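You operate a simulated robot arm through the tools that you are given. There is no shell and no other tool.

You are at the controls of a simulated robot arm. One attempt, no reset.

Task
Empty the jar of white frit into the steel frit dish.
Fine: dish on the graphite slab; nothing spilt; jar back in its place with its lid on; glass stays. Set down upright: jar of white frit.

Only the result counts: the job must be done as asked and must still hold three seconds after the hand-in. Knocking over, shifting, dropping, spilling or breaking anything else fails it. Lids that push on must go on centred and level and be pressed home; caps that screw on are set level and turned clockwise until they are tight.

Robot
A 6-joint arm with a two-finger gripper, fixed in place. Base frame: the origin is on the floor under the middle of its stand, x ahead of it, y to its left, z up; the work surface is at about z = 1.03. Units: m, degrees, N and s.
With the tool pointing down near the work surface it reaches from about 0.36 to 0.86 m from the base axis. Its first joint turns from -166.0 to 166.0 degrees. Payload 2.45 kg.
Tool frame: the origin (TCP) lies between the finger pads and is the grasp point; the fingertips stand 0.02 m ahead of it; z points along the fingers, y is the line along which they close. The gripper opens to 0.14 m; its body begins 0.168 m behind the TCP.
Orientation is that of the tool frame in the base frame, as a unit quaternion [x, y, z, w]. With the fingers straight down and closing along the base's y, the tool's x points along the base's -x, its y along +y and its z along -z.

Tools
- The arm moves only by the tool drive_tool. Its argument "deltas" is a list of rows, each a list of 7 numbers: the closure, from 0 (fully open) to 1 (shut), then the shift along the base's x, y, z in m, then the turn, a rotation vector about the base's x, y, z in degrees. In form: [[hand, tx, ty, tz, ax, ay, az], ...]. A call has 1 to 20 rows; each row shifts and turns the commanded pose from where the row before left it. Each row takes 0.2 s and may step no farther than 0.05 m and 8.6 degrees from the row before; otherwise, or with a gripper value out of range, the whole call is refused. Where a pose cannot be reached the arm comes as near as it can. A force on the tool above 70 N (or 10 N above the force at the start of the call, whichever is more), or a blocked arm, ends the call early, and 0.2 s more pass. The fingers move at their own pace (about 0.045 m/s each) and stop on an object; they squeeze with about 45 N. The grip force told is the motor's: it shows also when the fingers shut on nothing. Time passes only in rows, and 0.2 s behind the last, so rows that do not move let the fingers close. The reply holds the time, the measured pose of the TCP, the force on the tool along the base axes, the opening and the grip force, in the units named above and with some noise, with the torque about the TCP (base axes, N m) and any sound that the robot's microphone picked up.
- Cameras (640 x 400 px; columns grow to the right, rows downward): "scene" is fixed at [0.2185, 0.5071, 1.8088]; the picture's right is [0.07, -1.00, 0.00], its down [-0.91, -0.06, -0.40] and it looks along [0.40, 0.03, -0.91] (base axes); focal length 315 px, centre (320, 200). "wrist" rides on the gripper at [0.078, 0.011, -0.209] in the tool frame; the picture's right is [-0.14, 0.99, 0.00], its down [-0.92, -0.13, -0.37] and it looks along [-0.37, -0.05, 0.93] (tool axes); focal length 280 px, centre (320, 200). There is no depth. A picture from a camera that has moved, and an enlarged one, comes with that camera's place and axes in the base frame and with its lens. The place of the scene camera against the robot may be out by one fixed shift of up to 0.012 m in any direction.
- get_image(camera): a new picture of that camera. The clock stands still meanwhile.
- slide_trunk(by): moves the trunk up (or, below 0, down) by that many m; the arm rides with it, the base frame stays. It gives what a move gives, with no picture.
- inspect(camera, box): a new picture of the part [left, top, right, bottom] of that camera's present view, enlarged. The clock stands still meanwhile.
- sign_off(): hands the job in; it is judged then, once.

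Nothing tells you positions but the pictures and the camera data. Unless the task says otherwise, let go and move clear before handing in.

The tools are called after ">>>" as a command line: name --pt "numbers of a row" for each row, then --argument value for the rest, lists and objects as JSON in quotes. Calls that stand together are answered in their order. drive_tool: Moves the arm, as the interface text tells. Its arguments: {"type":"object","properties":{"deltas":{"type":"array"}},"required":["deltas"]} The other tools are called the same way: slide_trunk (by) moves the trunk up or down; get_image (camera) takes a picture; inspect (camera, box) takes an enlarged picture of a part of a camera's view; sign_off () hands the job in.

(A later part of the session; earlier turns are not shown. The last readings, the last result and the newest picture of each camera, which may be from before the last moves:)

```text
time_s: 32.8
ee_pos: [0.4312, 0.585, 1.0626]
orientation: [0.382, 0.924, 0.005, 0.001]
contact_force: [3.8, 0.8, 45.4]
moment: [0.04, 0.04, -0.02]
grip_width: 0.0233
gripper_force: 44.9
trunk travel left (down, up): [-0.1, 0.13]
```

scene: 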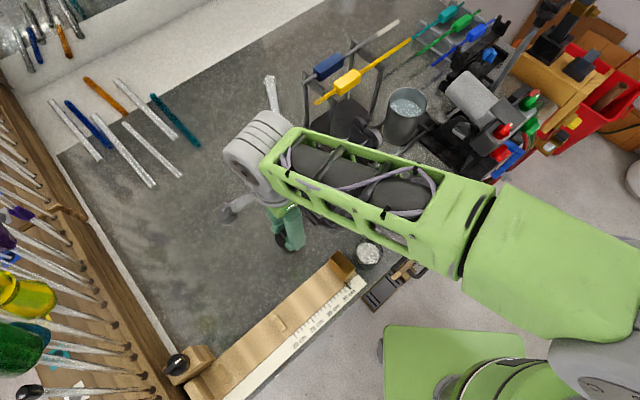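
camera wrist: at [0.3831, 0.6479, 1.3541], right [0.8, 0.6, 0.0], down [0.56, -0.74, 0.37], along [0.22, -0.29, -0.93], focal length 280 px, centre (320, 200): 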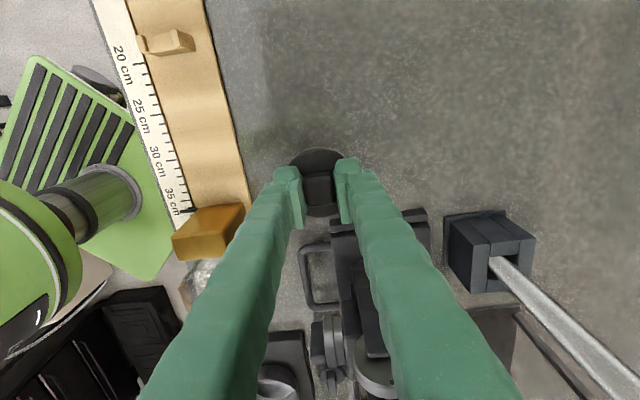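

The lid is on the bench, with contact at TCP z≈1.063. I'll back off the push, open and rise.

>>> drive_tool --pt "0.95 0 0 0.004 0 0 0" --pt "0.95 0 0 0.001 0 0 0" --pt "0.75 0 0 0 0 0 0" --pt "0.64 0 0 0 0 0 0" --pt "0.64 0 0 0 0 0 0"

>>> drive_tool --pt "0.64 0 0 0.02 0 0 0" --pt "0.64 0 0 0.04 0 0 0" --pt "0.64 0 0 0.05 0 0 0" --pt "0.5 0 0 0.05 0 0 0" --pt "0.5 0 0 0 0 0 0"

>>> get_image --camera "wrist"

>>> inspect --camera "wrist" --box '[250, 80, 410, 200]'

```text
time_s: 34.0
ee_pos: [0.4303, 0.5831, 1.0626]
orientation: [0.382, 0.924, 0.0, 0.0]
contact_force: [-3.6, -2.3, 21.6]
moment: [0.06, 0.01, -0.01]
grip_width: 0.0429
gripper_force: 0.1
trunk travel left (down, up): [-0.1, 0.13]
```

```text
time_s: 35.2
ee_pos: [0.4288, 0.5853, 1.2217]
orientation: [0.383, 0.924, 0.0, 0.0]
contact_force: [-0.1, 0.9, 0.3]
moment: [-0.02, -0.04, -0.01]
grip_width: 0.0699
gripper_force: 0.0
trunk travel left (down, up): [-0.1, 0.13]
```

```text
taken
camera wrist: at [0.3825, 0.648, 1.4316], right [0.8, 0.6, 0.0], down [0.56, -0.74, 0.37], along [0.22, -0.29, -0.93], focal length 280 px, centre (320, 200)
```

wrist: 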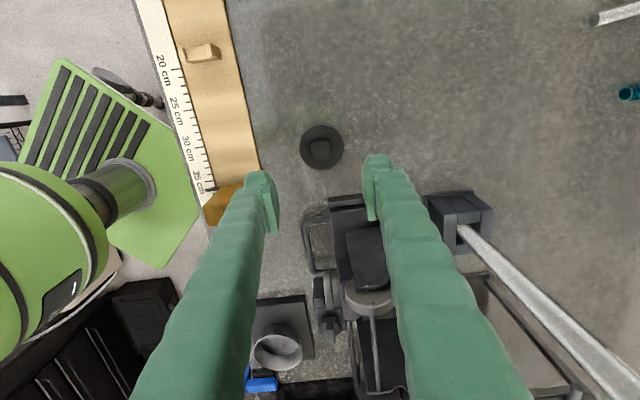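

```text
3.33 times, centred on (330, 140) of wrist
camera zoom: at [0.3825, 0.648, 1.4316], right [0.8, 0.6, 0.0], down [0.56, -0.74, 0.37], along [0.22, -0.29, -0.93], focal length 935 px, centre (287, 400)
```

zoom: 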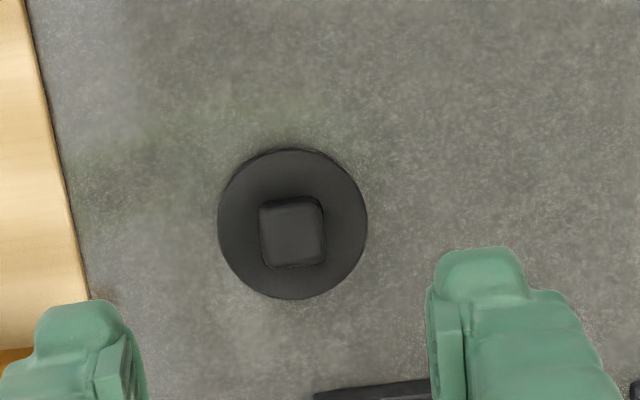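

The lid lies flat at about (0.430, 0.588). I'm going back over the open jar to check its rim and the fill level.

>>> drive_tool --pt "0.5 -0.0032 -0.0368 0 0 0 0" --pt "0.5 -0.0032 -0.0368 0 0 0 0" --pt "0.5 -0.0032 -0.0368 0 0 0 0" --pt "0.5 -0.0032 -0.0368 0 0 0 0" --pt "0.3 -0.0032 -0.0368 0 0 0 0" --pt "0.3 0 0 0 0 0 0" --pt "0.3 0 0 0 0 0 0"

>>> get_image --camera "wrist"

>>> inspect --camera "wrist" --box '[240, 80, 400, 200]'

>>> inspect --camera "scene" --box '[330, 170, 450, 290]'

```text
time_s: 36.8
ee_pos: [0.4138, 0.402, 1.2239]
orientation: [0.383, 0.924, 0.0, 0.0]
contact_force: [-0.1, -0.1, 0.6]
moment: [-0.05, 0.02, -0.04]
grip_width: 0.0979
gripper_force: 0.1
trunk travel left (down, up): [-0.1, 0.13]
```

```text
taken
camera wrist: at [0.367, 0.466, 1.4319], right [0.8, 0.6, 0.0], down [0.56, -0.74, 0.37], along [0.22, -0.29, -0.93], focal length 280 px, centre (320, 200)
```

wrist: 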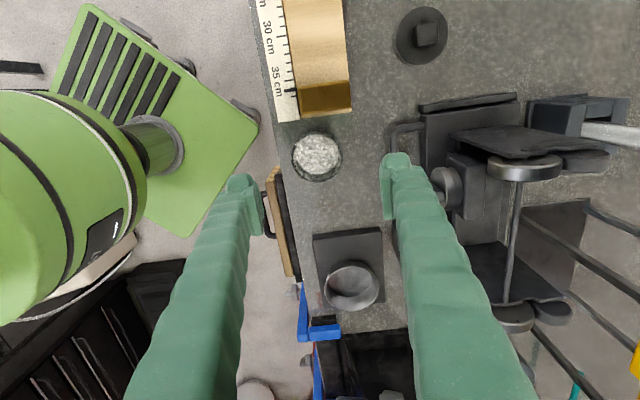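

```text
3.33 times, centred on (320, 140) of wrist
camera zoom: at [0.367, 0.466, 1.4319], right [0.8, 0.6, 0.0], down [0.56, -0.74, 0.37], along [0.22, -0.29, -0.93], focal length 935 px, centre (320, 400)
```

zoom: 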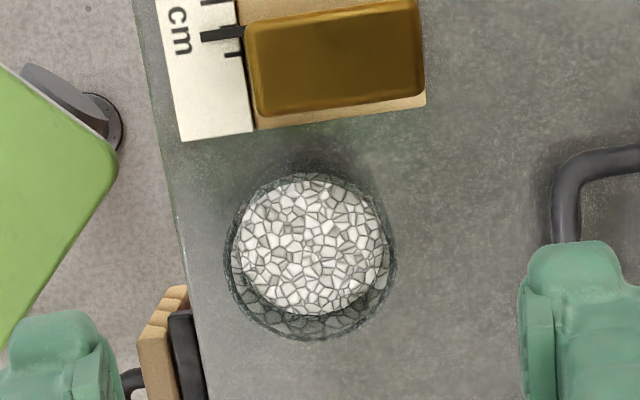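

```text
3.33 times, centred on (390, 230) of scene
camera zoom: at [0.2185, 0.5071, 1.8088], right [0.07, -1.0, 0.0], down [-0.91, -0.06, -0.4], along [0.4, 0.03, -0.91], focal length 1049 px, centre (87, 100)
```

zoom: 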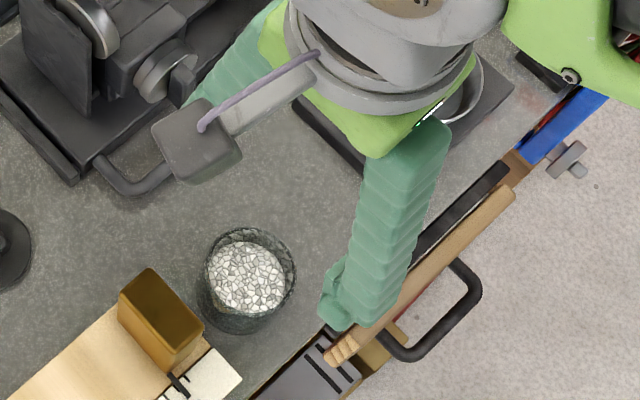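

The open jar shows frit about 20 mm below the rim. The fence is only about 13 mm from the jar, so I'll lift it from above, set it at the dish's old spot, and take it again from the front for a clean sideways pour. First I'll dry-run that front grasp pose empty and up high to see whether the arm reaches it.

>>> drive_tool --pt "0.3 0 -0.008 0.003 0 0 7.5" --pt "0.3 0 -0.008 0.003 0 0 7.5" --pt "0.3 0 -0.008 0.003 0 0 7.5" --pt "0.3 0 -0.008 0.003 0 0 7.5" --pt "0.3 0 -0.008 0.003 0 0 7.5" --pt "0.3 0 -0.008 0.003 0 0 7.5" --pt "0.3 0 -0.008 0.003 0 0 7.5" --pt "0.3 0 -0.008 0.003 0 0 7.5" --pt "0.3 0 -0.008 0 0 0 7.5" --pt "0.3 0 -0.008 0 0 0 7.5" --pt "0.3 0 -0.008 0 0 0 7.5" --pt "0.3 0 -0.008 0 0 0 7.5"

>>> drive_tool --pt "0.3 0.005 0.005 0 5.1 -5.1 0" --pt "0.3 0.005 0.005 0 5.1 -5.1 0" --pt "0.3 0.005 0.005 0 5.1 -5.1 0" --pt "0.3 0.005 0.005 0 5.1 -5.1 0" --pt "0.3 0.005 0.005 0 5.1 -5.1 0" --pt "0.3 0.005 0.005 0 5.1 -5.1 0" --pt "0.3 0.005 0.005 0 5.1 -5.1 0" --pt "0.3 0.005 0.005 0 5.1 -5.1 0" --pt "0.3 0.005 0.005 0 5.1 -5.1 0"

>>> get_image --camera "wrist"

>>> get_image --camera "scene"

```text
time_s: 39.4
ee_pos: [0.4142, 0.3036, 1.2454]
orientation: [-0.383, 0.924, -0.001, -0.001]
contact_force: [0.0, 0.3, 0.0]
moment: [0.01, -0.01, -0.02]
grip_width: 0.098
gripper_force: 0.3
trunk travel left (down, up): [-0.1, 0.13]
```

```text
time_s: 41.4
ee_pos: [0.4855, 0.3281, 1.247]
orientation: [-0.322, 0.831, 0.134, 0.433]
contact_force: [-0.1, 0.4, -0.6]
moment: [0.0, 0.05, -0.02]
grip_width: 0.098
gripper_force: 0.1
out of reach, approached as far as the arm can: row 7, 8, 9
trunk travel left (down, up): [-0.1, 0.13]
```

```text
taken
camera wrist: at [0.3131, 0.2005, 1.3068], right [-0.59, 0.81, 0.05], down [0.24, 0.11, 0.97], along [0.78, 0.58, -0.25], focal length 280 px, centre (320, 200)
```

wrist: 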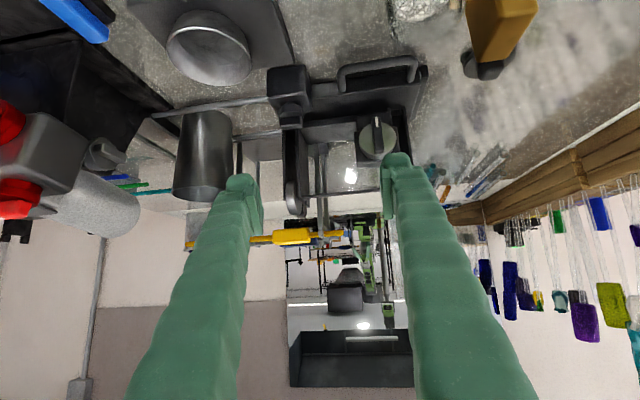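

```text
taken
```

scene: 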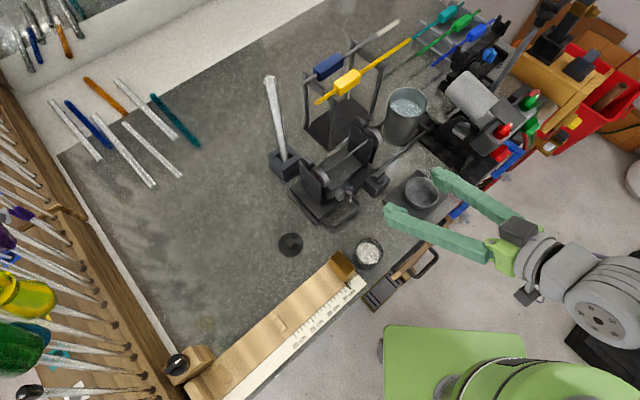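

Straight at the bench is too close in for the arm, because the wrist ends up too near the base. I'll try the front grasp pointing along +x instead, then dry-run the pouring roll in the air above the dish.

>>> drive_tool --pt "0.3 0.0107 -0.0047 0.001 0.88 -0.79 -6.75" --pt "0.3 0.0107 -0.0047 0.001 0.88 -0.79 -6.75" --pt "0.3 0.0107 -0.0047 0.001 0.88 -0.79 -6.75" --pt "0.3 0.0107 -0.0047 0.001 0.88 -0.79 -6.75" --pt "0.3 0.0107 -0.0047 0.001 0.88 -0.79 -6.75" --pt "0.3 0.0107 -0.0047 0.001 0.88 -0.79 -6.75" --pt "0.3 0 0 0 0 0 0"

>>> get_image --camera "scene"

>>> get_image --camera "wrist"

```text
time_s: 43.0
ee_pos: [0.5483, 0.3018, 1.2526]
orientation: [0.0, 0.866, -0.001, 0.5]
contact_force: [-0.5, -0.7, 0.4]
moment: [-0.04, 0.01, 0.0]
grip_width: 0.098
gripper_force: 0.0
trunk travel left (down, up): [-0.1, 0.13]
```

```text
taken
```

scene: 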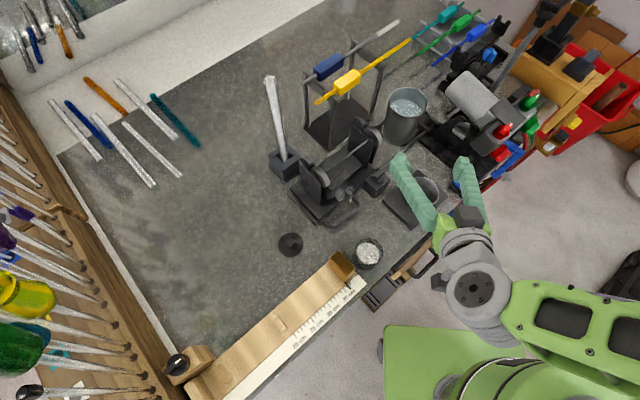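

```text
taken
camera wrist: at [0.3286, 0.3138, 1.2899], right [0.07, 0.99, 0.12], down [0.14, -0.13, 0.98], along [0.99, -0.05, -0.15], focal length 280 px, centre (320, 200)
```

wrist: 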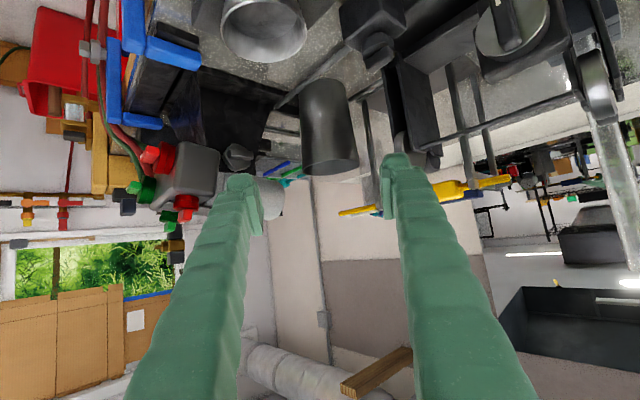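

The +x pose is fully reachable. I'll dry-run the pour roll (mouth towards −y), then come back.

>>> drive_tool --pt "0.3 0 0 0 8 0 0" --pt "0.3 0 0 0 8 0 0" --pt "0.3 0 0 0 8 0 0" --pt "0.3 0 0 0 8 0 0" --pt "0.3 0 0 0 8 0 0" --pt "0.3 0 0 0 8 0 0" --pt "0.3 0 0 0 8 0 0" --pt "0.3 0 0 0 8 0 0" --pt "0.3 0 0 0 8 0 0" --pt "0.3 0 0 0 8 0 0" --pt "0.3 0 0 0 8 0 0" --pt "0.3 0 0 0 8 0 0" --pt "0.3 0 0 0 8 0 0" --pt "0.3 0 0 0 8 0 0" --pt "0.3 0 0 0 8 0 0" --pt "0.3 0 0 0 8 0 0" --pt "0.3 0 0 0 8 0 0" --pt "0.3 0 0 0 0 0 0"

>>> get_image --camera "scene"

```text
time_s: 46.8
ee_pos: [0.5983, 0.3438, 1.2695]
orientation: [0.466, 0.326, 0.801, 0.187]
contact_force: [-0.1, 0.8, -0.3]
moment: [0.0, 0.0, -0.02]
grip_width: 0.0979
gripper_force: 0.1
out of reach, approached as far as the arm can: row 5, 6, 7, 8, 9, 10, 17
trunk travel left (down, up): [-0.1, 0.13]
```

```text
taken
```

scene: 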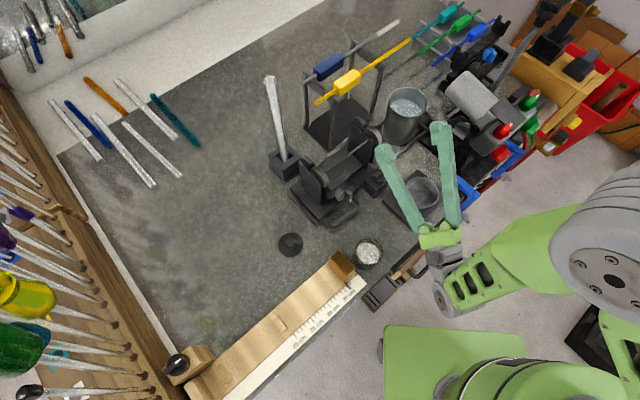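

Rolling towards −y pulls the wrist in too near the base. I'll undo that roll and dry-run the opposite direction (mouth towards +y), which carries the wrist outward.

>>> drive_tool --pt "0.3 0 0 0 -8 0 0" --pt "0.3 0 0 0 -8 0 0" --pt "0.3 0 0 0 -8 0 0" --pt "0.3 0 0 0 -8 0 0" --pt "0.3 0 0 0 -8 0 0" --pt "0.3 0 0 0 -8 0 0" --pt "0.3 0 0 0 -8 0 0" --pt "0.3 0 0 0 -8 0 0" --pt "0.3 0 0 0 -8 0 0" --pt "0.3 0 0 0 -8 0 0" --pt "0.3 0 0 0 -8 0 0" --pt "0.3 0 0 0 -8 0 0" --pt "0.3 0 0 0 -8 0 0" --pt "0.3 0 0 0 -8 0 0" --pt "0.3 0 0 0 -8 0 0" --pt "0.3 0 0 0 -8 0 0" --pt "0.3 0 0 0 -8 0 0" --pt "0.3 0 0 0 0 0 0"

>>> drive_tool --pt "0.3 -0.003 -0.02 0 0 0 0" --pt "0.3 -0.003 -0.02 0 0 0 0" --pt "0.3 -0.003 -0.02 0 0 0 0" --pt "0.3 -0.003 -0.02 0 0 0 0" --pt "0.3 -0.003 -0.02 0 0 0 0" --pt "0.3 0 0 0 0 0 0"

```text
time_s: 50.6
ee_pos: [0.597, 0.3442, 1.269]
orientation: [0.001, 0.866, -0.002, 0.5]
contact_force: [0.4, 0.4, -0.4]
moment: [0.0, 0.01, -0.03]
grip_width: 0.0979
gripper_force: 0.1
trunk travel left (down, up): [-0.1, 0.13]
```

```text
time_s: 52.0
ee_pos: [0.5809, 0.2434, 1.2689]
orientation: [0.001, 0.866, -0.001, 0.5]
contact_force: [-0.7, -0.1, -1.2]
moment: [0.0, 0.0, 0.02]
grip_width: 0.098
gripper_force: 0.0
trunk travel left (down, up): [-0.1, 0.13]
```

>>> drive_tool --pt "0.3 0 0 0 -8 0 0" --pt "0.3 0 0 0 -8 0 0" --pt "0.3 0 0 0 -8 0 0" --pt "0.3 0 0 0 -8 0 0" --pt "0.3 0 0 0 -8 0 0" --pt "0.3 0 0 0 -8 0 0" --pt "0.3 0 0 0 -8 0 0" --pt "0.3 0 0 0 -8 0 0" --pt "0.3 0 0 0 -8 0 0" --pt "0.3 0 0 0 -8 0 0" --pt "0.3 0 0 0 -8 0 0" --pt "0.3 0 0 0 -8 0 0" --pt "0.3 0 0 0 -8 0 0" --pt "0.3 0 0 0 -8 0 0" --pt "0.3 0 0 0 -8 0 0" --pt "0.3 0 0 0 -8 0 0" --pt "0.3 0 0 0 -8 0 0" --pt "0.3 0 0 0 0 0 0"

>>> get_image --camera "scene"

>>> get_image --camera "wrist"

```text
time_s: 55.8
ee_pos: [0.5822, 0.2424, 1.2684]
orientation: [0.464, -0.322, 0.804, -0.188]
contact_force: [-0.1, 0.9, -0.1]
moment: [0.02, -0.02, 0.02]
grip_width: 0.0982
gripper_force: 0.1
trunk travel left (down, up): [-0.1, 0.13]
```

```text
taken
```

scene: 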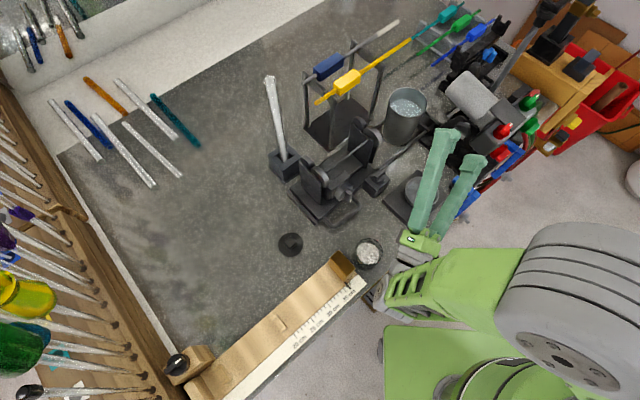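

```text
taken
camera wrist: at [0.3627, 0.2607, 1.2347], right [0.07, -0.63, -0.77], down [0.14, 0.77, -0.62], along [0.99, -0.06, 0.14], focal length 280 px, centre (320, 200)
```

wrist: 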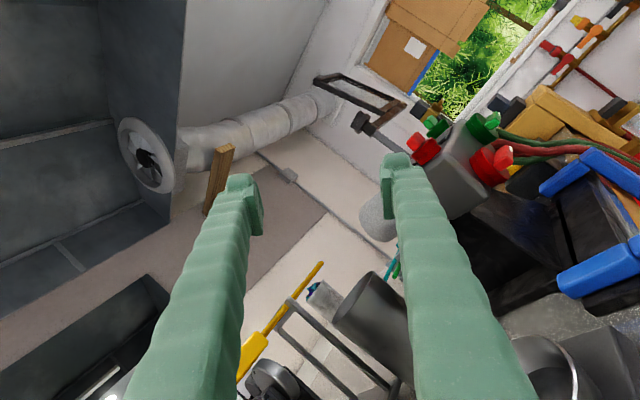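

That direction works through the full 136°. I'll roll back upright, then test the low front-grasp pose beside the slab at about (0.463, 0.343), still above jar height.

>>> drive_tool --pt "0.3 0 0 0 8 0 0" --pt "0.3 0 0 0 8 0 0" --pt "0.3 0 0 0 8 0 0" --pt "0.3 0 0 0 8 0 0" --pt "0.3 0 0 0 8 0 0" --pt "0.3 0 0 0 8 0 0" --pt "0.3 0 0 0 8 0 0" --pt "0.3 0 0 0 8 0 0" --pt "0.3 0 0 0 8 0 0" --pt "0.3 0 0 0 8 0 0" --pt "0.3 0 0 0 8 0 0" --pt "0.3 0 0 0 8 0 0" --pt "0.3 0 0 0 8 0 0" --pt "0.3 0 0 0 8 0 0" --pt "0.3 0 0 0 8 0 0" --pt "0.3 0 0 0 8 0 0" --pt "0.3 0 0 0 8 0 0" --pt "0.3 0 0 0 0 0 0"

>>> drive_tool --pt "0.35 -0.02 0.017 -0.018 0 0 0" --pt "0.35 -0.02 0.017 -0.018 0 0 0" --pt "0.35 -0.02 0.017 -0.018 0 0 0" --pt "0.35 -0.02 0.017 -0.018 0 0 0" --pt "0.35 -0.02 0.017 -0.018 0 0 0" --pt "0.35 -0.02 0.016 -0.018 0 0 0" --pt "0.35 0 0 0 0 0 0"

>>> get_image --camera "scene"

>>> get_image --camera "wrist"

```text
time_s: 59.6
ee_pos: [0.5819, 0.2443, 1.2691]
orientation: [0.001, 0.866, 0.0, 0.5]
contact_force: [0.2, 1.0, 0.5]
moment: [-0.02, 0.01, 0.0]
grip_width: 0.098
gripper_force: 0.1
trunk travel left (down, up): [-0.1, 0.13]
```

```text
time_s: 61.2
ee_pos: [0.4606, 0.3459, 1.1594]
orientation: [0.001, 0.865, -0.002, 0.501]
contact_force: [0.8, -0.4, 0.4]
moment: [0.01, -0.01, 0.0]
grip_width: 0.091
gripper_force: 0.1
trunk travel left (down, up): [-0.1, 0.13]
```

```text
taken
```

scene: 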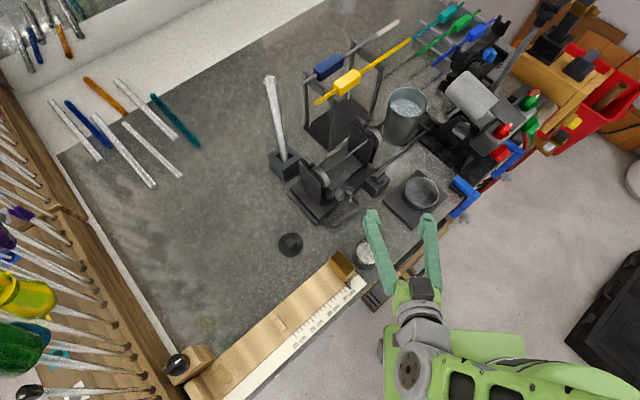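

```text
taken
camera wrist: at [0.2409, 0.358, 1.1966], right [0.07, 0.99, 0.12], down [0.14, -0.13, 0.98], along [0.99, -0.05, -0.15], focal length 280 px, centre (320, 200)
```

wrist: 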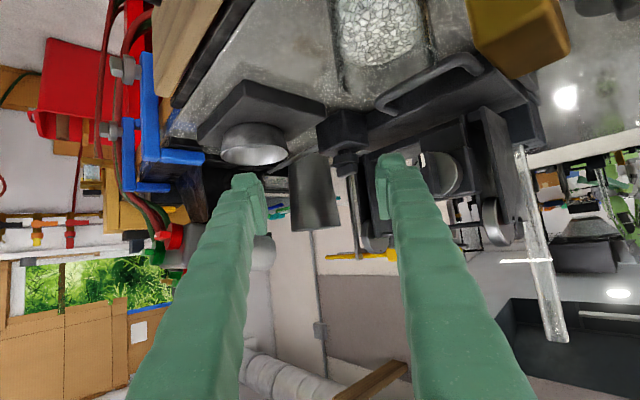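

The low front pose is reachable. I'll now dry-run the exact pour, with the tool levelling out as it rolls, over the dish with the hand empty and the fingers at jar width.

>>> drive_tool --pt "0.45 0.026 -0.0265 0.003 0 0 0" --pt "0.55 0.026 -0.0265 0.003 0 0 0" --pt "0.55 0.026 -0.0265 0.003 0 0 0" --pt "0.55 0.026 -0.0265 0.002 0 0 0" --pt "0.55 0.0264 -0.0266 0 0 0 0" --pt "0.55 0 0 0 0 0 0"

>>> drive_tool --pt "0.55 0 0 0 -7.816 -0.658 2.095" --pt "0.55 0 0 0 -7.816 -0.658 2.095" --pt "0.55 0 0 0 -7.816 -0.658 2.095" --pt "0.55 0 0 0 -7.816 -0.658 2.095" --pt "0.55 0 0 0 -7.816 -0.658 2.095" --pt "0.55 0.001 0 0 -7.816 -0.658 2.095" --pt "0.55 0.001 0.001 0 -7.816 -0.658 2.095" --pt "0.55 0.001 0.0018 0 -7.816 -0.658 2.095" --pt "0.55 0 0.0018 0 -7.816 -0.658 2.095" --pt "0.55 0 0.003 0 -7.816 -0.658 2.095" --pt "0.55 0 0.003 0 -7.816 -0.658 2.095" --pt "0.55 0 0.0042 0 -7.816 -0.658 2.095" --pt "0.55 -0.001 0.0042 0 -7.816 -0.658 2.095" --pt "0.55 -0.002 0.0047 0 -7.816 -0.658 2.095" --pt "0.55 -0.002 0.0047 0 -7.816 -0.658 2.095" --pt "0.55 -0.002 0.0048 0 -7.816 -0.658 2.095" --pt "0.55 -0.002 0.0048 0 -7.816 -0.658 2.095" --pt "0.55 -0.002 0.0048 0 -7.816 -0.658 2.095" --pt "0.55 0 0 0 0 0 0"

>>> get_image --camera "scene"

>>> get_image --camera "wrist"

```text
time_s: 62.6
ee_pos: [0.5925, 0.211, 1.1709]
orientation: [0.001, 0.866, -0.001, 0.5]
contact_force: [-0.5, -0.6, -0.2]
moment: [-0.03, 0.02, 0.02]
grip_width: 0.0628
gripper_force: 0.1
trunk travel left (down, up): [-0.1, 0.13]
```

```text
time_s: 66.6
ee_pos: [0.5852, 0.2556, 1.1719]
orientation: [0.675, -0.211, 0.674, -0.213]
contact_force: [0.4, -0.7, 0.3]
moment: [0.0, 0.0, -0.02]
grip_width: 0.0631
gripper_force: 0.0
trunk travel left (down, up): [-0.1, 0.13]
```

```text
taken
```

scene: 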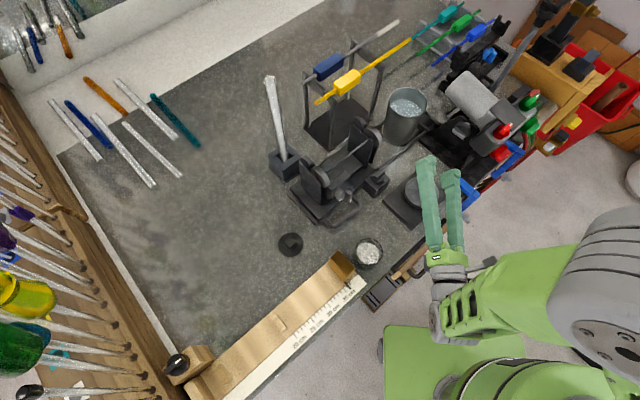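

```text
taken
camera wrist: at [0.3765, 0.2008, 1.2303], right [0.0, -0.73, -0.68], down [-0.37, 0.63, -0.68], along [0.93, 0.25, -0.27], focal length 280 px, centre (320, 200)
```

wrist: 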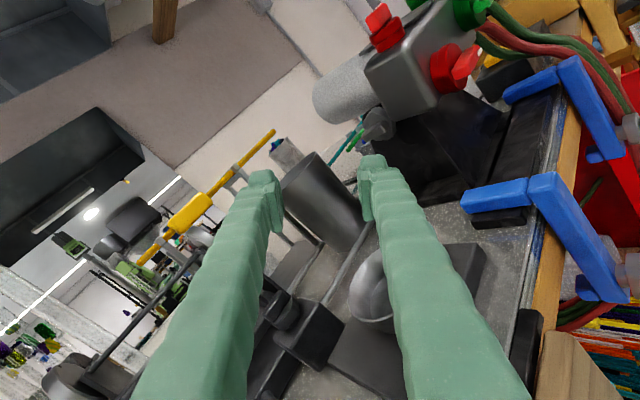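

The whole pour motion is reachable with the tool level at the end. I'll roll back upright, return to pointing down, and go pick up the jar from above.

>>> drive_tool --pt "0.55 0 -0.002 0.002 7.816 0.658 -2.095" --pt "0.55 0 -0.002 0.002 7.816 0.658 -2.095" --pt "0.55 0 -0.002 0.002 7.816 0.658 -2.095" --pt "0.55 0 -0.002 0.002 7.816 0.658 -2.095" --pt "0.55 0 -0.002 0.002 7.816 0.658 -2.095" --pt "0.55 0 -0.002 0.002 7.816 0.658 -2.095" --pt "0.55 0 -0.002 0.002 7.816 0.658 -2.095" --pt "0.55 0 -0.002 0.002 7.816 0.658 -2.095" --pt "0.55 0 -0.002 0.002 7.816 0.658 -2.095" --pt "0.55 0 -0.002 0.002 7.816 0.658 -2.095" --pt "0.55 0 -0.002 0.002 7.816 0.658 -2.095" --pt "0.55 0 0 0.002 7.816 0.658 -2.095" --pt "0.55 0 0 0.002 7.816 0.658 -2.095" --pt "0.55 0 0 0.002 7.816 0.658 -2.095" --pt "0.55 0 0 0.002 7.816 0.658 -2.095" --pt "0.55 0 0 0.002 7.816 0.658 -2.095" --pt "0.55 0 0 0.002 7.816 0.658 -2.095" --pt "0.55 0 0 0.002 7.816 0.658 -2.095" --pt "0.55 0 0 0 0 0 0"

>>> drive_tool --pt "0.5 -0.015 0.01 0.005 0 7.5 0" --pt "0.45 -0.015 0.01 0.005 0 7.5 0" --pt "0.4 -0.015 0.01 0.005 0 7.5 0" --pt "0.4 -0.015 0.01 0.005 0 7.5 0" --pt "0.4 -0.015 0.01 0 0 7.5 0" --pt "0.4 -0.015 0.01 0 0 7.5 0" --pt "0.4 -0.015 0.01 0 0 7.5 0" --pt "0.4 -0.015 0.01 0 0 7.5 0" --pt "0.4 -0.009 0.015 0 0 0 -7.5" --pt "0.4 -0.009 0.015 0 0 0 -7.5" --pt "0.4 -0.009 0.015 0 0 0 -7.5" --pt "0.4 -0.009 0.015 0 0 0 -7.5" --pt "0.4 -0.009 0.015 0 0 0 -7.5" --pt "0.4 -0.009 0.015 0 0 0 -7.5" --pt "0.4 0 0 0 0 0 0"

>>> get_image --camera "wrist"

```text
time_s: 70.6
ee_pos: [0.5837, 0.2323, 1.2084]
orientation: [0.001, 0.866, -0.001, 0.501]
contact_force: [0.4, 0.3, 0.1]
moment: [-0.01, -0.01, 0.04]
grip_width: 0.0631
gripper_force: 0.2
trunk travel left (down, up): [-0.1, 0.13]
```

```text
time_s: 73.8
ee_pos: [0.4136, 0.391, 1.189]
orientation: [0.38, 0.914, -0.077, 0.118]
contact_force: [-0.5, -0.6, 0.0]
moment: [0.02, -0.01, 0.0]
grip_width: 0.084
gripper_force: 0.0
out of reach, approached as far as the arm can: row 6, 7, 8, 13, 14
trunk travel left (down, up): [-0.1, 0.13]
```

```text
taken
camera wrist: at [0.3346, 0.4994, 1.3682], right [0.8, 0.6, -0.01], down [0.48, -0.63, 0.61], along [0.36, -0.5, -0.79], focal length 280 px, centre (320, 200)
```

wrist: 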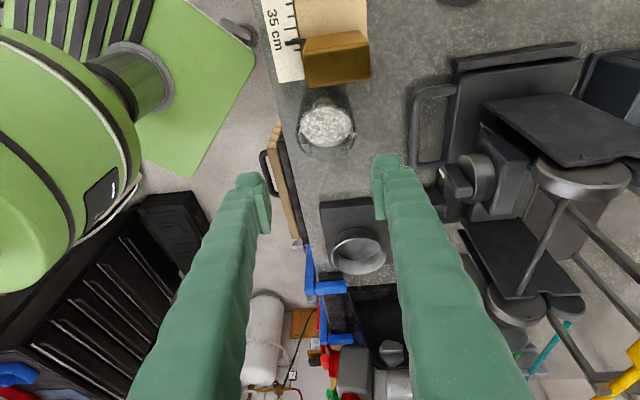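

The arm stopped short of fully pointing down there. I'll raise slightly and correct the remaining 16° of tilt.

>>> drive_tool --pt "0.4 0.005 0.005 0.02 0 0 0" --pt "0.4 0.005 0.005 0.02 4.48 3.07 0" --pt "0.4 0 0 0 4.48 3.07 0" --pt "0.4 0 0 0 4.48 3.07 0.1" --pt "0.4 0 0 0 0 0 0"

>>> get_image --camera "scene"

```text
time_s: 75.0
ee_pos: [0.4296, 0.3822, 1.2085]
orientation: [0.378, 0.916, -0.054, 0.119]
contact_force: [0.4, -0.7, -0.5]
moment: [0.01, -0.01, 0.01]
grip_width: 0.0842
gripper_force: 0.1
out of reach, approached as far as the arm can: row 1, 2, 3, 4
trunk travel left (down, up): [-0.1, 0.13]
```

```text
taken
```

scene: 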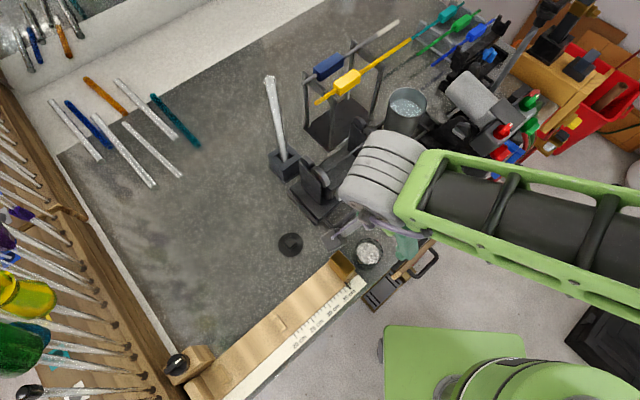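

The wrist has wound into an awkward branch. I'll go back to the +x tilted pose and unwind along the route I first came in by.

>>> drive_tool --pt "0.4 0.0088 -0.0103 0.005 -2.14 -5.35 5.34" --pt "0.4 0.0088 -0.0103 0.005 -2.14 -5.35 5.34" --pt "0.4 0.0088 -0.0103 0.005 -2.14 -5.35 5.34" --pt "0.4 0.0088 -0.0103 0.005 -2.14 -5.35 5.34" --pt "0.4 0.0088 -0.0103 0.005 -2.14 -5.35 5.34" --pt "0.4 0.0088 -0.0103 0.005 -2.14 -5.35 5.34" --pt "0.4 0.0088 -0.0103 0.005 -2.14 -5.35 5.34" --pt "0.4 0.0088 -0.0103 0.005 -2.14 -5.35 5.34" --pt "0.4 0 0 0 0 0 0"

>>> get_image --camera "scene"

```text
time_s: 77.0
ee_pos: [0.5012, 0.2995, 1.2491]
orientation: [0.001, 0.866, 0.0, 0.5]
contact_force: [-0.1, -0.1, 0.0]
moment: [-0.03, 0.0, 0.01]
grip_width: 0.0841
gripper_force: 0.1
trunk travel left (down, up): [-0.1, 0.13]
```

```text
taken
```

scene: 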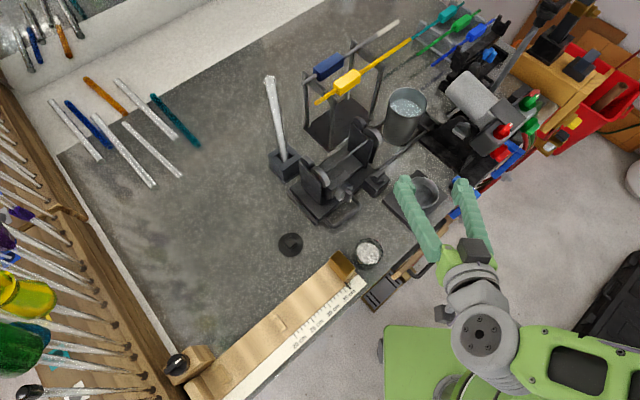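

>>> drive_tool --pt "0.4 -0.0085 0.0059 0 -1.31 3.16 7.42" --pt "0.4 -0.0085 0.0059 0 -1.31 3.16 7.42" --pt "0.4 -0.0085 0.0059 0 -1.31 3.16 7.42" --pt "0.4 -0.0085 0.0059 0 -1.31 3.16 7.42" --pt "0.4 -0.0085 0.0059 0 -1.31 3.16 7.42" --pt "0.4 -0.0085 0.0059 0 -1.31 3.16 7.42" --pt "0.4 0 0 0 0 0 0"

>>> drive_tool --pt "0.4 0 0 0 -5.66 5.66 0" --pt "0.4 0 0 0 -5.66 5.66 0" --pt "0.4 0 0 0 -5.66 5.66 0" --pt "0.4 0 0 0 -5.66 5.66 0" --pt "0.4 0 0 0 -5.66 5.66 0" --pt "0.4 0 0 0 0 0 0"

>>> get_image --camera "scene"

```text
time_s: 78.6
ee_pos: [0.4725, 0.3472, 1.2706]
orientation: [-0.31, 0.861, 0.13, 0.382]
contact_force: [0.0, 0.6, 0.5]
moment: [-0.01, 0.03, -0.01]
grip_width: 0.0839
gripper_force: 0.1
out of reach, approached as far as the arm can: row 6
trunk travel left (down, up): [-0.1, 0.13]
```

```text
time_s: 80.0
ee_pos: [0.4701, 0.3335, 1.237]
orientation: [-0.369, 0.911, -0.017, 0.186]
contact_force: [0.2, 0.1, 0.8]
moment: [0.0, -0.04, 0.0]
grip_width: 0.0842
gripper_force: 0.0
out of reach, approached as far as the arm can: row 1, 3, 4, 5
trunk travel left (down, up): [-0.1, 0.13]
```

```text
taken
```

scene: 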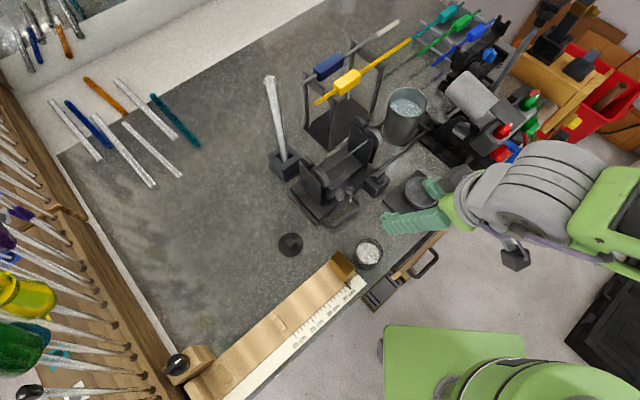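

The tool direction likely passed through the forearm axis on that first tilt, so the wrist is flipped. I'll point it nearly level and outward, in line with the arm, then tip it down through that same plane to flip back, keeping high over the bench.

>>> drive_tool --pt "0.4 0.0114 -0.0048 0.013 3.4 -5.02 -5.31" --pt "0.4 0.0114 -0.0048 0.013 3.4 -5.02 -5.31" --pt "0.4 0.0114 -0.0048 0.013 3.4 -5.02 -5.31" --pt "0.4 0.0114 -0.0048 0.013 3.4 -5.02 -5.31" --pt "0.4 0.0114 -0.0048 0.013 3.4 -5.02 -5.31" --pt "0.4 0.0114 -0.0048 0.014 3.4 -5.02 -5.31" --pt "0.4 0.0114 -0.0048 0.014 3.4 -5.02 -5.31" --pt "0.4 0 0 0 0 0 0"

>>> drive_tool --pt "0.4 0.01 0.017 0.0156 1.15 -3.88 6.52" --pt "0.4 0.01 0.017 0.0156 1.15 -3.88 6.52" --pt "0.4 0.01 0.017 0.0156 1.15 -3.88 6.52" --pt "0.4 0.01 0.017 0.0156 1.15 -3.88 6.52" --pt "0.4 0.01 0.017 0.0156 1.15 -3.88 6.52" --pt "0.4 0 0 0 0 0 0"

>>> get_image --camera "scene"

```text
time_s: 81.8
ee_pos: [0.55, 0.3018, 1.3304]
orientation: [-0.006, 0.867, 0.013, 0.498]
contact_force: [-0.4, 0.6, -0.8]
moment: [-0.01, -0.02, -0.02]
grip_width: 0.0843
gripper_force: 0.0
trunk travel left (down, up): [-0.1, 0.13]
```

```text
time_s: 83.2
ee_pos: [0.6009, 0.3857, 1.4095]
orientation: [-0.223, 0.735, 0.192, 0.61]
contact_force: [0.6, 0.3, 0.5]
moment: [0.02, 0.02, 0.04]
grip_width: 0.0839
gripper_force: 0.1
trunk travel left (down, up): [-0.1, 0.13]
```

```text
taken
```

scene: 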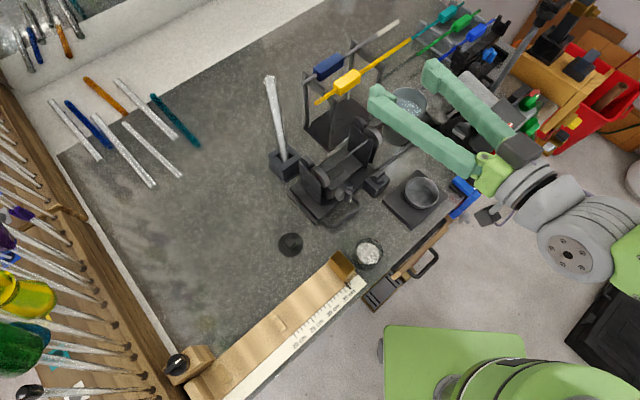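

>>> drive_tool --pt "0.4 -0.0078 -0.0051 -0.0381 -4.08 6.29 0" --pt "0.4 -0.0119 -0.0077 -0.0366 -4.08 6.29 0" --pt "0.4 -0.0159 -0.0103 -0.0344 -4.08 6.29 0" --pt "0.4 -0.0195 -0.0126 -0.0316 -4.08 6.29 0" --pt "0.4 -0.0227 -0.0148 -0.0284 -4.08 6.29 0" --pt "0.4 -0.0257 -0.0167 -0.0245 -4.08 6.29 0" --pt "0.4 -0.0282 -0.0183 -0.0204 -4.08 6.29 0"

>>> get_image --camera "scene"

```text
time_s: 85.0
ee_pos: [0.5188, 0.2908, 1.2258]
orientation: [-0.385, 0.866, -0.016, 0.319]
contact_force: [0.0, 0.1, 0.2]
moment: [0.02, 0.02, -0.03]
grip_width: 0.084
gripper_force: 0.0
out of reach, approached as far as the arm can: row 5, 7
trunk travel left (down, up): [-0.1, 0.13]
stopped in row 7: the arm was blocked; the commanded pose is now the measured one
```

```text
taken
```

scene: 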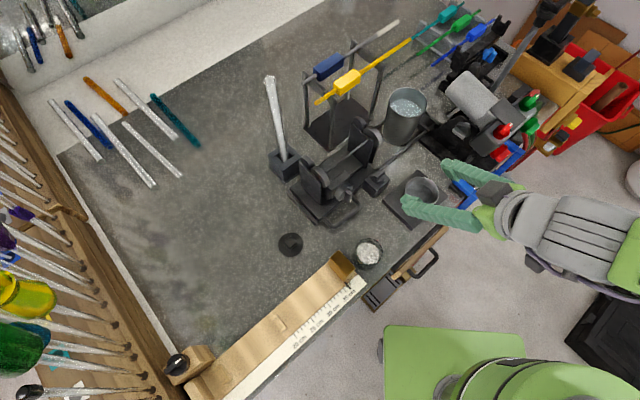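

>>> drive_tool --pt "0.4 -0.012 0.008 0 0.83 1.88 2.04" --pt "0.4 -0.012 0.008 0 0.83 1.88 2.04" --pt "0.4 -0.012 0.008 0 0.83 1.88 2.04" --pt "0.4 -0.012 0.008 0 0.83 1.88 2.04" --pt "0.4 -0.012 0.008 0 0.83 1.88 2.04" --pt "0.4 -0.012 0.008 0 0.83 1.88 2.04" --pt "0.4 -0.012 0.008 0 0.83 1.88 2.04" --pt "0.4 -0.012 0.008 0 0.83 1.88 2.04" --pt "0.4 0 0 0 0 0 0" --pt "0.4 0 0 0 0 0 0"

>>> get_image --camera "scene"

```text
time_s: 87.2
ee_pos: [0.3916, 0.3858, 1.1799]
orientation: [-0.477, 0.834, 0.078, 0.265]
contact_force: [0.6, 0.3, -0.5]
moment: [0.02, 0.0, 0.02]
grip_width: 0.0842
gripper_force: 0.0
out of reach, approached as far as the arm can: row 3, 4, 5, 6, 7, 8
trunk travel left (down, up): [-0.1, 0.13]
```

```text
taken
```

scene: 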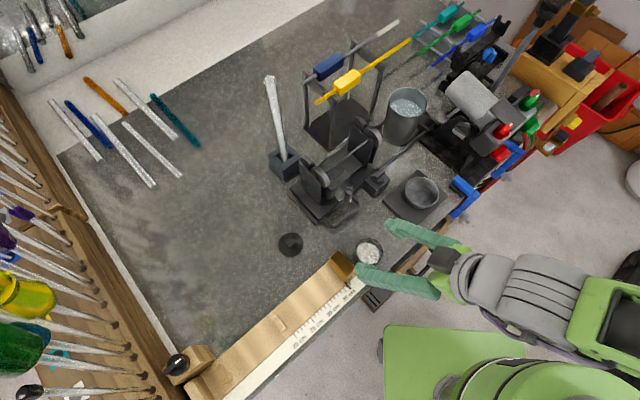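

>>> drive_tool --pt "0.4 0.005 -0.002 0.02 0 0 0" --pt "0.4 0.005 -0.002 0.02 0 0 0" --pt "0.4 0 0 0.01 -2.88 2.78 0" --pt "0.4 0 0 0 -2.88 2.78 0" --pt "0.4 0 0 0 -2.88 2.78 0" --pt "0.4 0 0 0 -2.88 2.78 0" --pt "0.4 0 0 0 -2.88 2.78 0" --pt "0.4 0 0 0 -2.88 2.78 0" --pt "0.4 0 0 0 -2.88 2.78 0" --pt "0.4 0 0 0 -2.88 2.78 0" --pt "0.4 0 0 0 0 0 0"

>>> get_image --camera "scene"

```text
time_s: 89.6
ee_pos: [0.3821, 0.387, 1.1722]
orientation: [-0.508, 0.852, -0.042, 0.122]
contact_force: [0.1, 0.2, 0.4]
moment: [0.03, 0.01, -0.01]
grip_width: 0.0838
gripper_force: 0.0
out of reach, approached as far as the arm can: row 1, 2, 3, 4, 5, 6, 7, 8, 9, 10
trunk travel left (down, up): [-0.1, 0.13]
```

```text
taken
```

scene: 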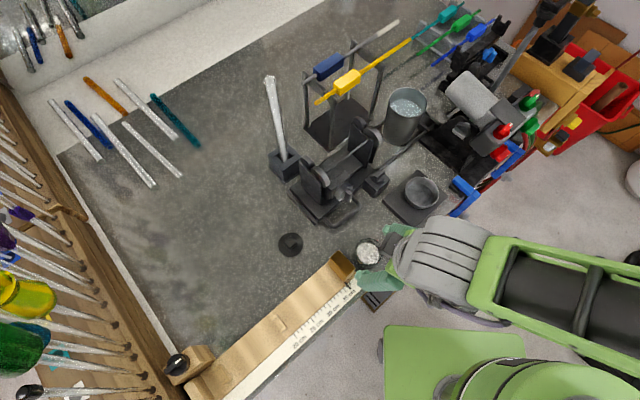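

The bolted wrist cap shows the flip came during the move from the tilted pose to +x. I'll return to that +x pose and run that exact segment backwards.

>>> drive_tool --pt "0.4 0.0166 -0.0085 0.008 3.57 -3.94 -5.15" --pt "0.4 0.0166 -0.0085 0.008 3.57 -3.94 -5.15" --pt "0.4 0.0166 -0.0085 0.008 3.57 -3.94 -5.15" --pt "0.4 0.0166 -0.0085 0.008 3.57 -3.94 -5.15" --pt "0.4 0.0166 -0.0085 0.008 3.57 -3.94 -5.15" --pt "0.4 0.0166 -0.0085 0.008 3.57 -3.94 -5.15" --pt "0.4 0.0166 -0.0085 0.008 3.57 -3.94 -5.15" --pt "0.4 0.0166 -0.0085 0.008 3.57 -3.94 -5.15" --pt "0.4 0.0166 -0.0085 0.008 3.57 -3.94 -5.15" --pt "0.4 0.0166 -0.0085 0.008 3.57 -3.94 -5.15" --pt "0.4 0 0 0 0 0 0"

>>> get_image --camera "scene"

```text
time_s: 92.0
ee_pos: [0.5484, 0.3018, 1.2514]
orientation: [-0.006, 0.867, 0.012, 0.499]
contact_force: [-0.6, -1.4, -0.9]
moment: [0.01, 0.01, -0.04]
grip_width: 0.084
gripper_force: 0.1
trunk travel left (down, up): [-0.1, 0.13]
```

```text
taken
```

scene: 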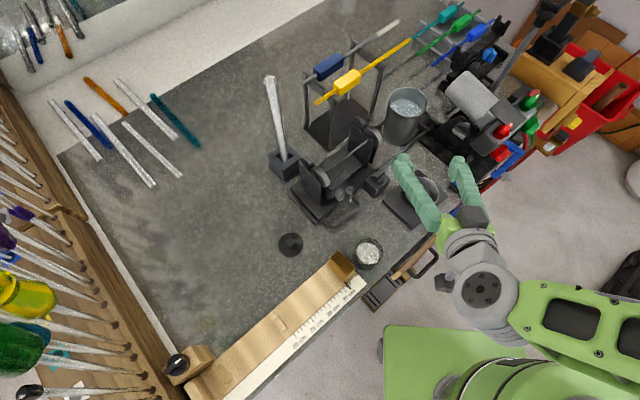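

>>> drive_tool --pt "0.4 -0.0107 0.0047 -0.001 -0.88 0.79 6.75" --pt "0.4 -0.0107 0.0047 -0.001 -0.88 0.79 6.75" --pt "0.4 -0.0107 0.0047 -0.001 -0.88 0.79 6.75" --pt "0.4 -0.0107 0.0047 -0.001 -0.88 0.79 6.75" --pt "0.4 -0.0107 0.0047 -0.001 -0.88 0.79 6.75" --pt "0.4 -0.0107 0.0047 -0.001 -0.88 0.79 6.75" --pt "0.4 0 0 0 0 0 0"

>>> get_image --camera "scene"

```text
time_s: 93.6
ee_pos: [0.4847, 0.3316, 1.2438]
orientation: [-0.327, 0.83, 0.146, 0.428]
contact_force: [0.3, 0.0, 0.2]
moment: [0.0, 0.04, 0.01]
grip_width: 0.084
gripper_force: 0.0
trunk travel left (down, up): [-0.1, 0.13]
```

```text
taken
```

scene: 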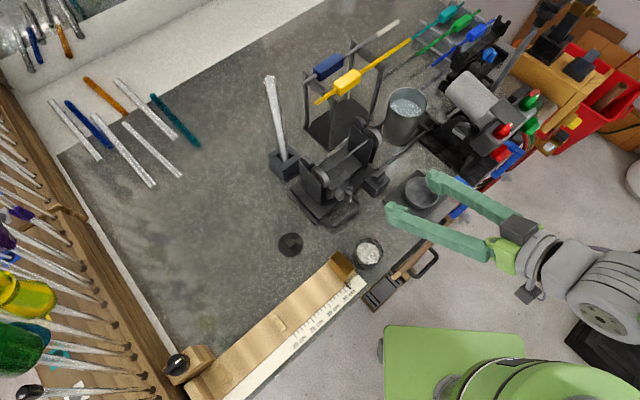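

>>> drive_tool --pt "0.4 -0.01 0.0006 0.0005 -1.45 2.32 0.72" --pt "0.4 -0.01 0.0006 0.0005 -1.45 2.32 0.72" --pt "0.4 -0.01 0.0006 0.0005 -1.45 2.32 0.72" --pt "0.4 -0.01 0.0006 0.0005 -1.45 2.32 0.72" --pt "0.4 0 0 0 0 0 0"

>>> get_image --camera "scene"

```text
time_s: 94.8
ee_pos: [0.4569, 0.3395, 1.2475]
orientation: [-0.35, 0.847, 0.153, 0.371]
contact_force: [-0.1, 0.1, -0.4]
moment: [0.0, 0.0, 0.0]
grip_width: 0.0842
gripper_force: 0.2
out of reach, approached as far as the arm can: row 3, 4
trunk travel left (down, up): [-0.1, 0.13]
```

```text
taken
```

scene: 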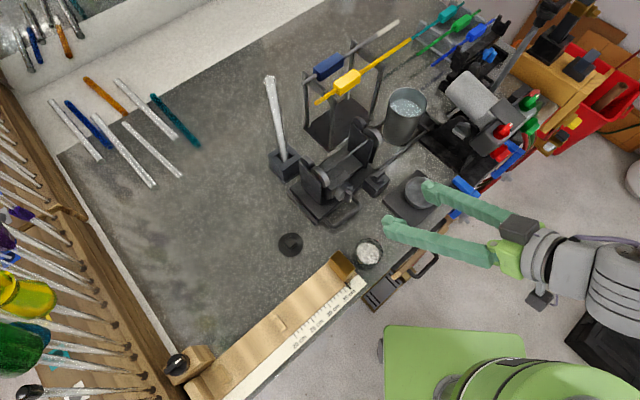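

>>> drive_tool --pt "0.4 0.0 0.0 0.0 -2.83 2.83 0" --pt "0.4 0.0 0.0 0.0 -2.83 2.83 0" --pt "0.4 0.0 0.0 0.0 -2.83 2.83 0" --pt "0.4 0.0 0.0 0.0 -2.83 2.83 0" --pt "0.4 0 0 0 0 0 0"

>>> get_image --camera "scene"

```text
time_s: 96.0
ee_pos: [0.4489, 0.3516, 1.2503]
orientation: [-0.363, 0.853, 0.162, 0.338]
contact_force: [0.0, 0.2, 0.2]
moment: [-0.02, -0.01, -0.01]
grip_width: 0.0839
gripper_force: 0.0
out of reach, approached as far as the arm can: row 1, 2, 3, 4
trunk travel left (down, up): [-0.1, 0.13]
```

```text
taken
```

scene: 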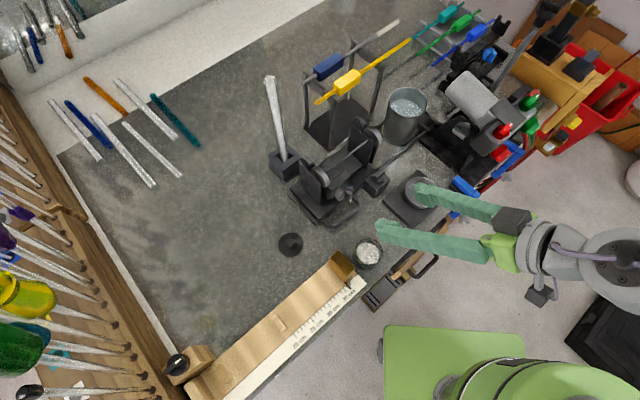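

>>> drive_tool --pt "0.4 0.0 0.0 0.0 -2.83 2.83 0" --pt "0.4 0.0 0.0 0.0 -2.83 2.83 0" --pt "0.4 0.0 0.0 0.0 -2.83 2.83 0" --pt "0.4 0.0 0.0 0.0 -2.83 2.83 0" --pt "0.4 0 0 0 0 0 0"

>>> get_image --camera "scene"

```text
time_s: 97.2
ee_pos: [0.4476, 0.3556, 1.2511]
orientation: [-0.379, 0.888, 0.132, 0.224]
contact_force: [0.7, 0.7, 0.0]
moment: [-0.01, 0.01, -0.02]
grip_width: 0.084
gripper_force: 0.1
out of reach, approached as far as the arm can: row 1, 4
trunk travel left (down, up): [-0.1, 0.13]
```

```text
taken
```

scene: 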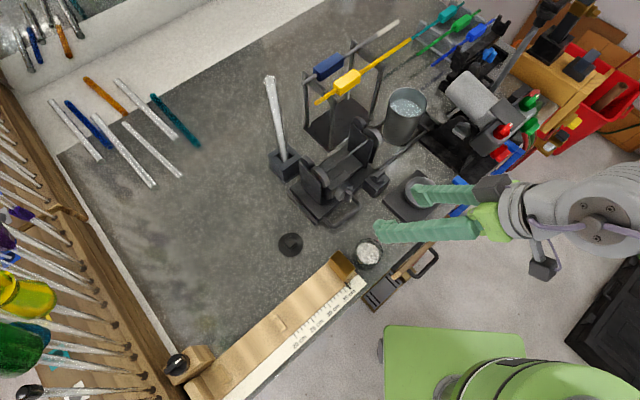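

It's coming round: the bolted cap is back on the left side as at the start. I'll continue to full vertical.

>>> drive_tool --pt "0.4 0.0 0.0 0.0 -4.83 3.64 -0.24" --pt "0.4 0.0 0.0 0.0 -4.83 3.64 -0.24" --pt "0.4 0.0 0.0 0.0 -4.83 3.64 -0.24" --pt "0.4 0.0 0.0 0.0 -4.83 3.64 -0.24" --pt "0.4 0.0 0.0 0.0 -4.83 3.64 -0.24" --pt "0.4 0 0 0 0 0 0"

>>> get_image --camera "scene"

```text
time_s: 98.6
ee_pos: [0.4641, 0.322, 1.2195]
orientation: [-0.388, 0.91, 0.118, 0.093]
contact_force: [1.3, -0.1, -0.3]
moment: [-0.03, 0.07, -0.01]
grip_width: 0.084
gripper_force: 0.0
out of reach, approached as far as the arm can: row 1, 2, 3, 4, 5
trunk travel left (down, up): [-0.1, 0.13]
```

```text
taken
```

scene: 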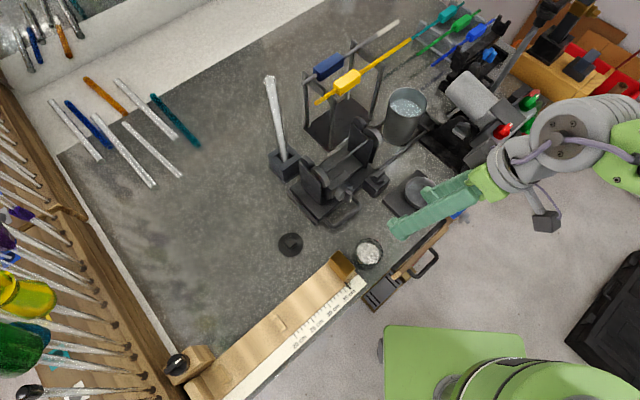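

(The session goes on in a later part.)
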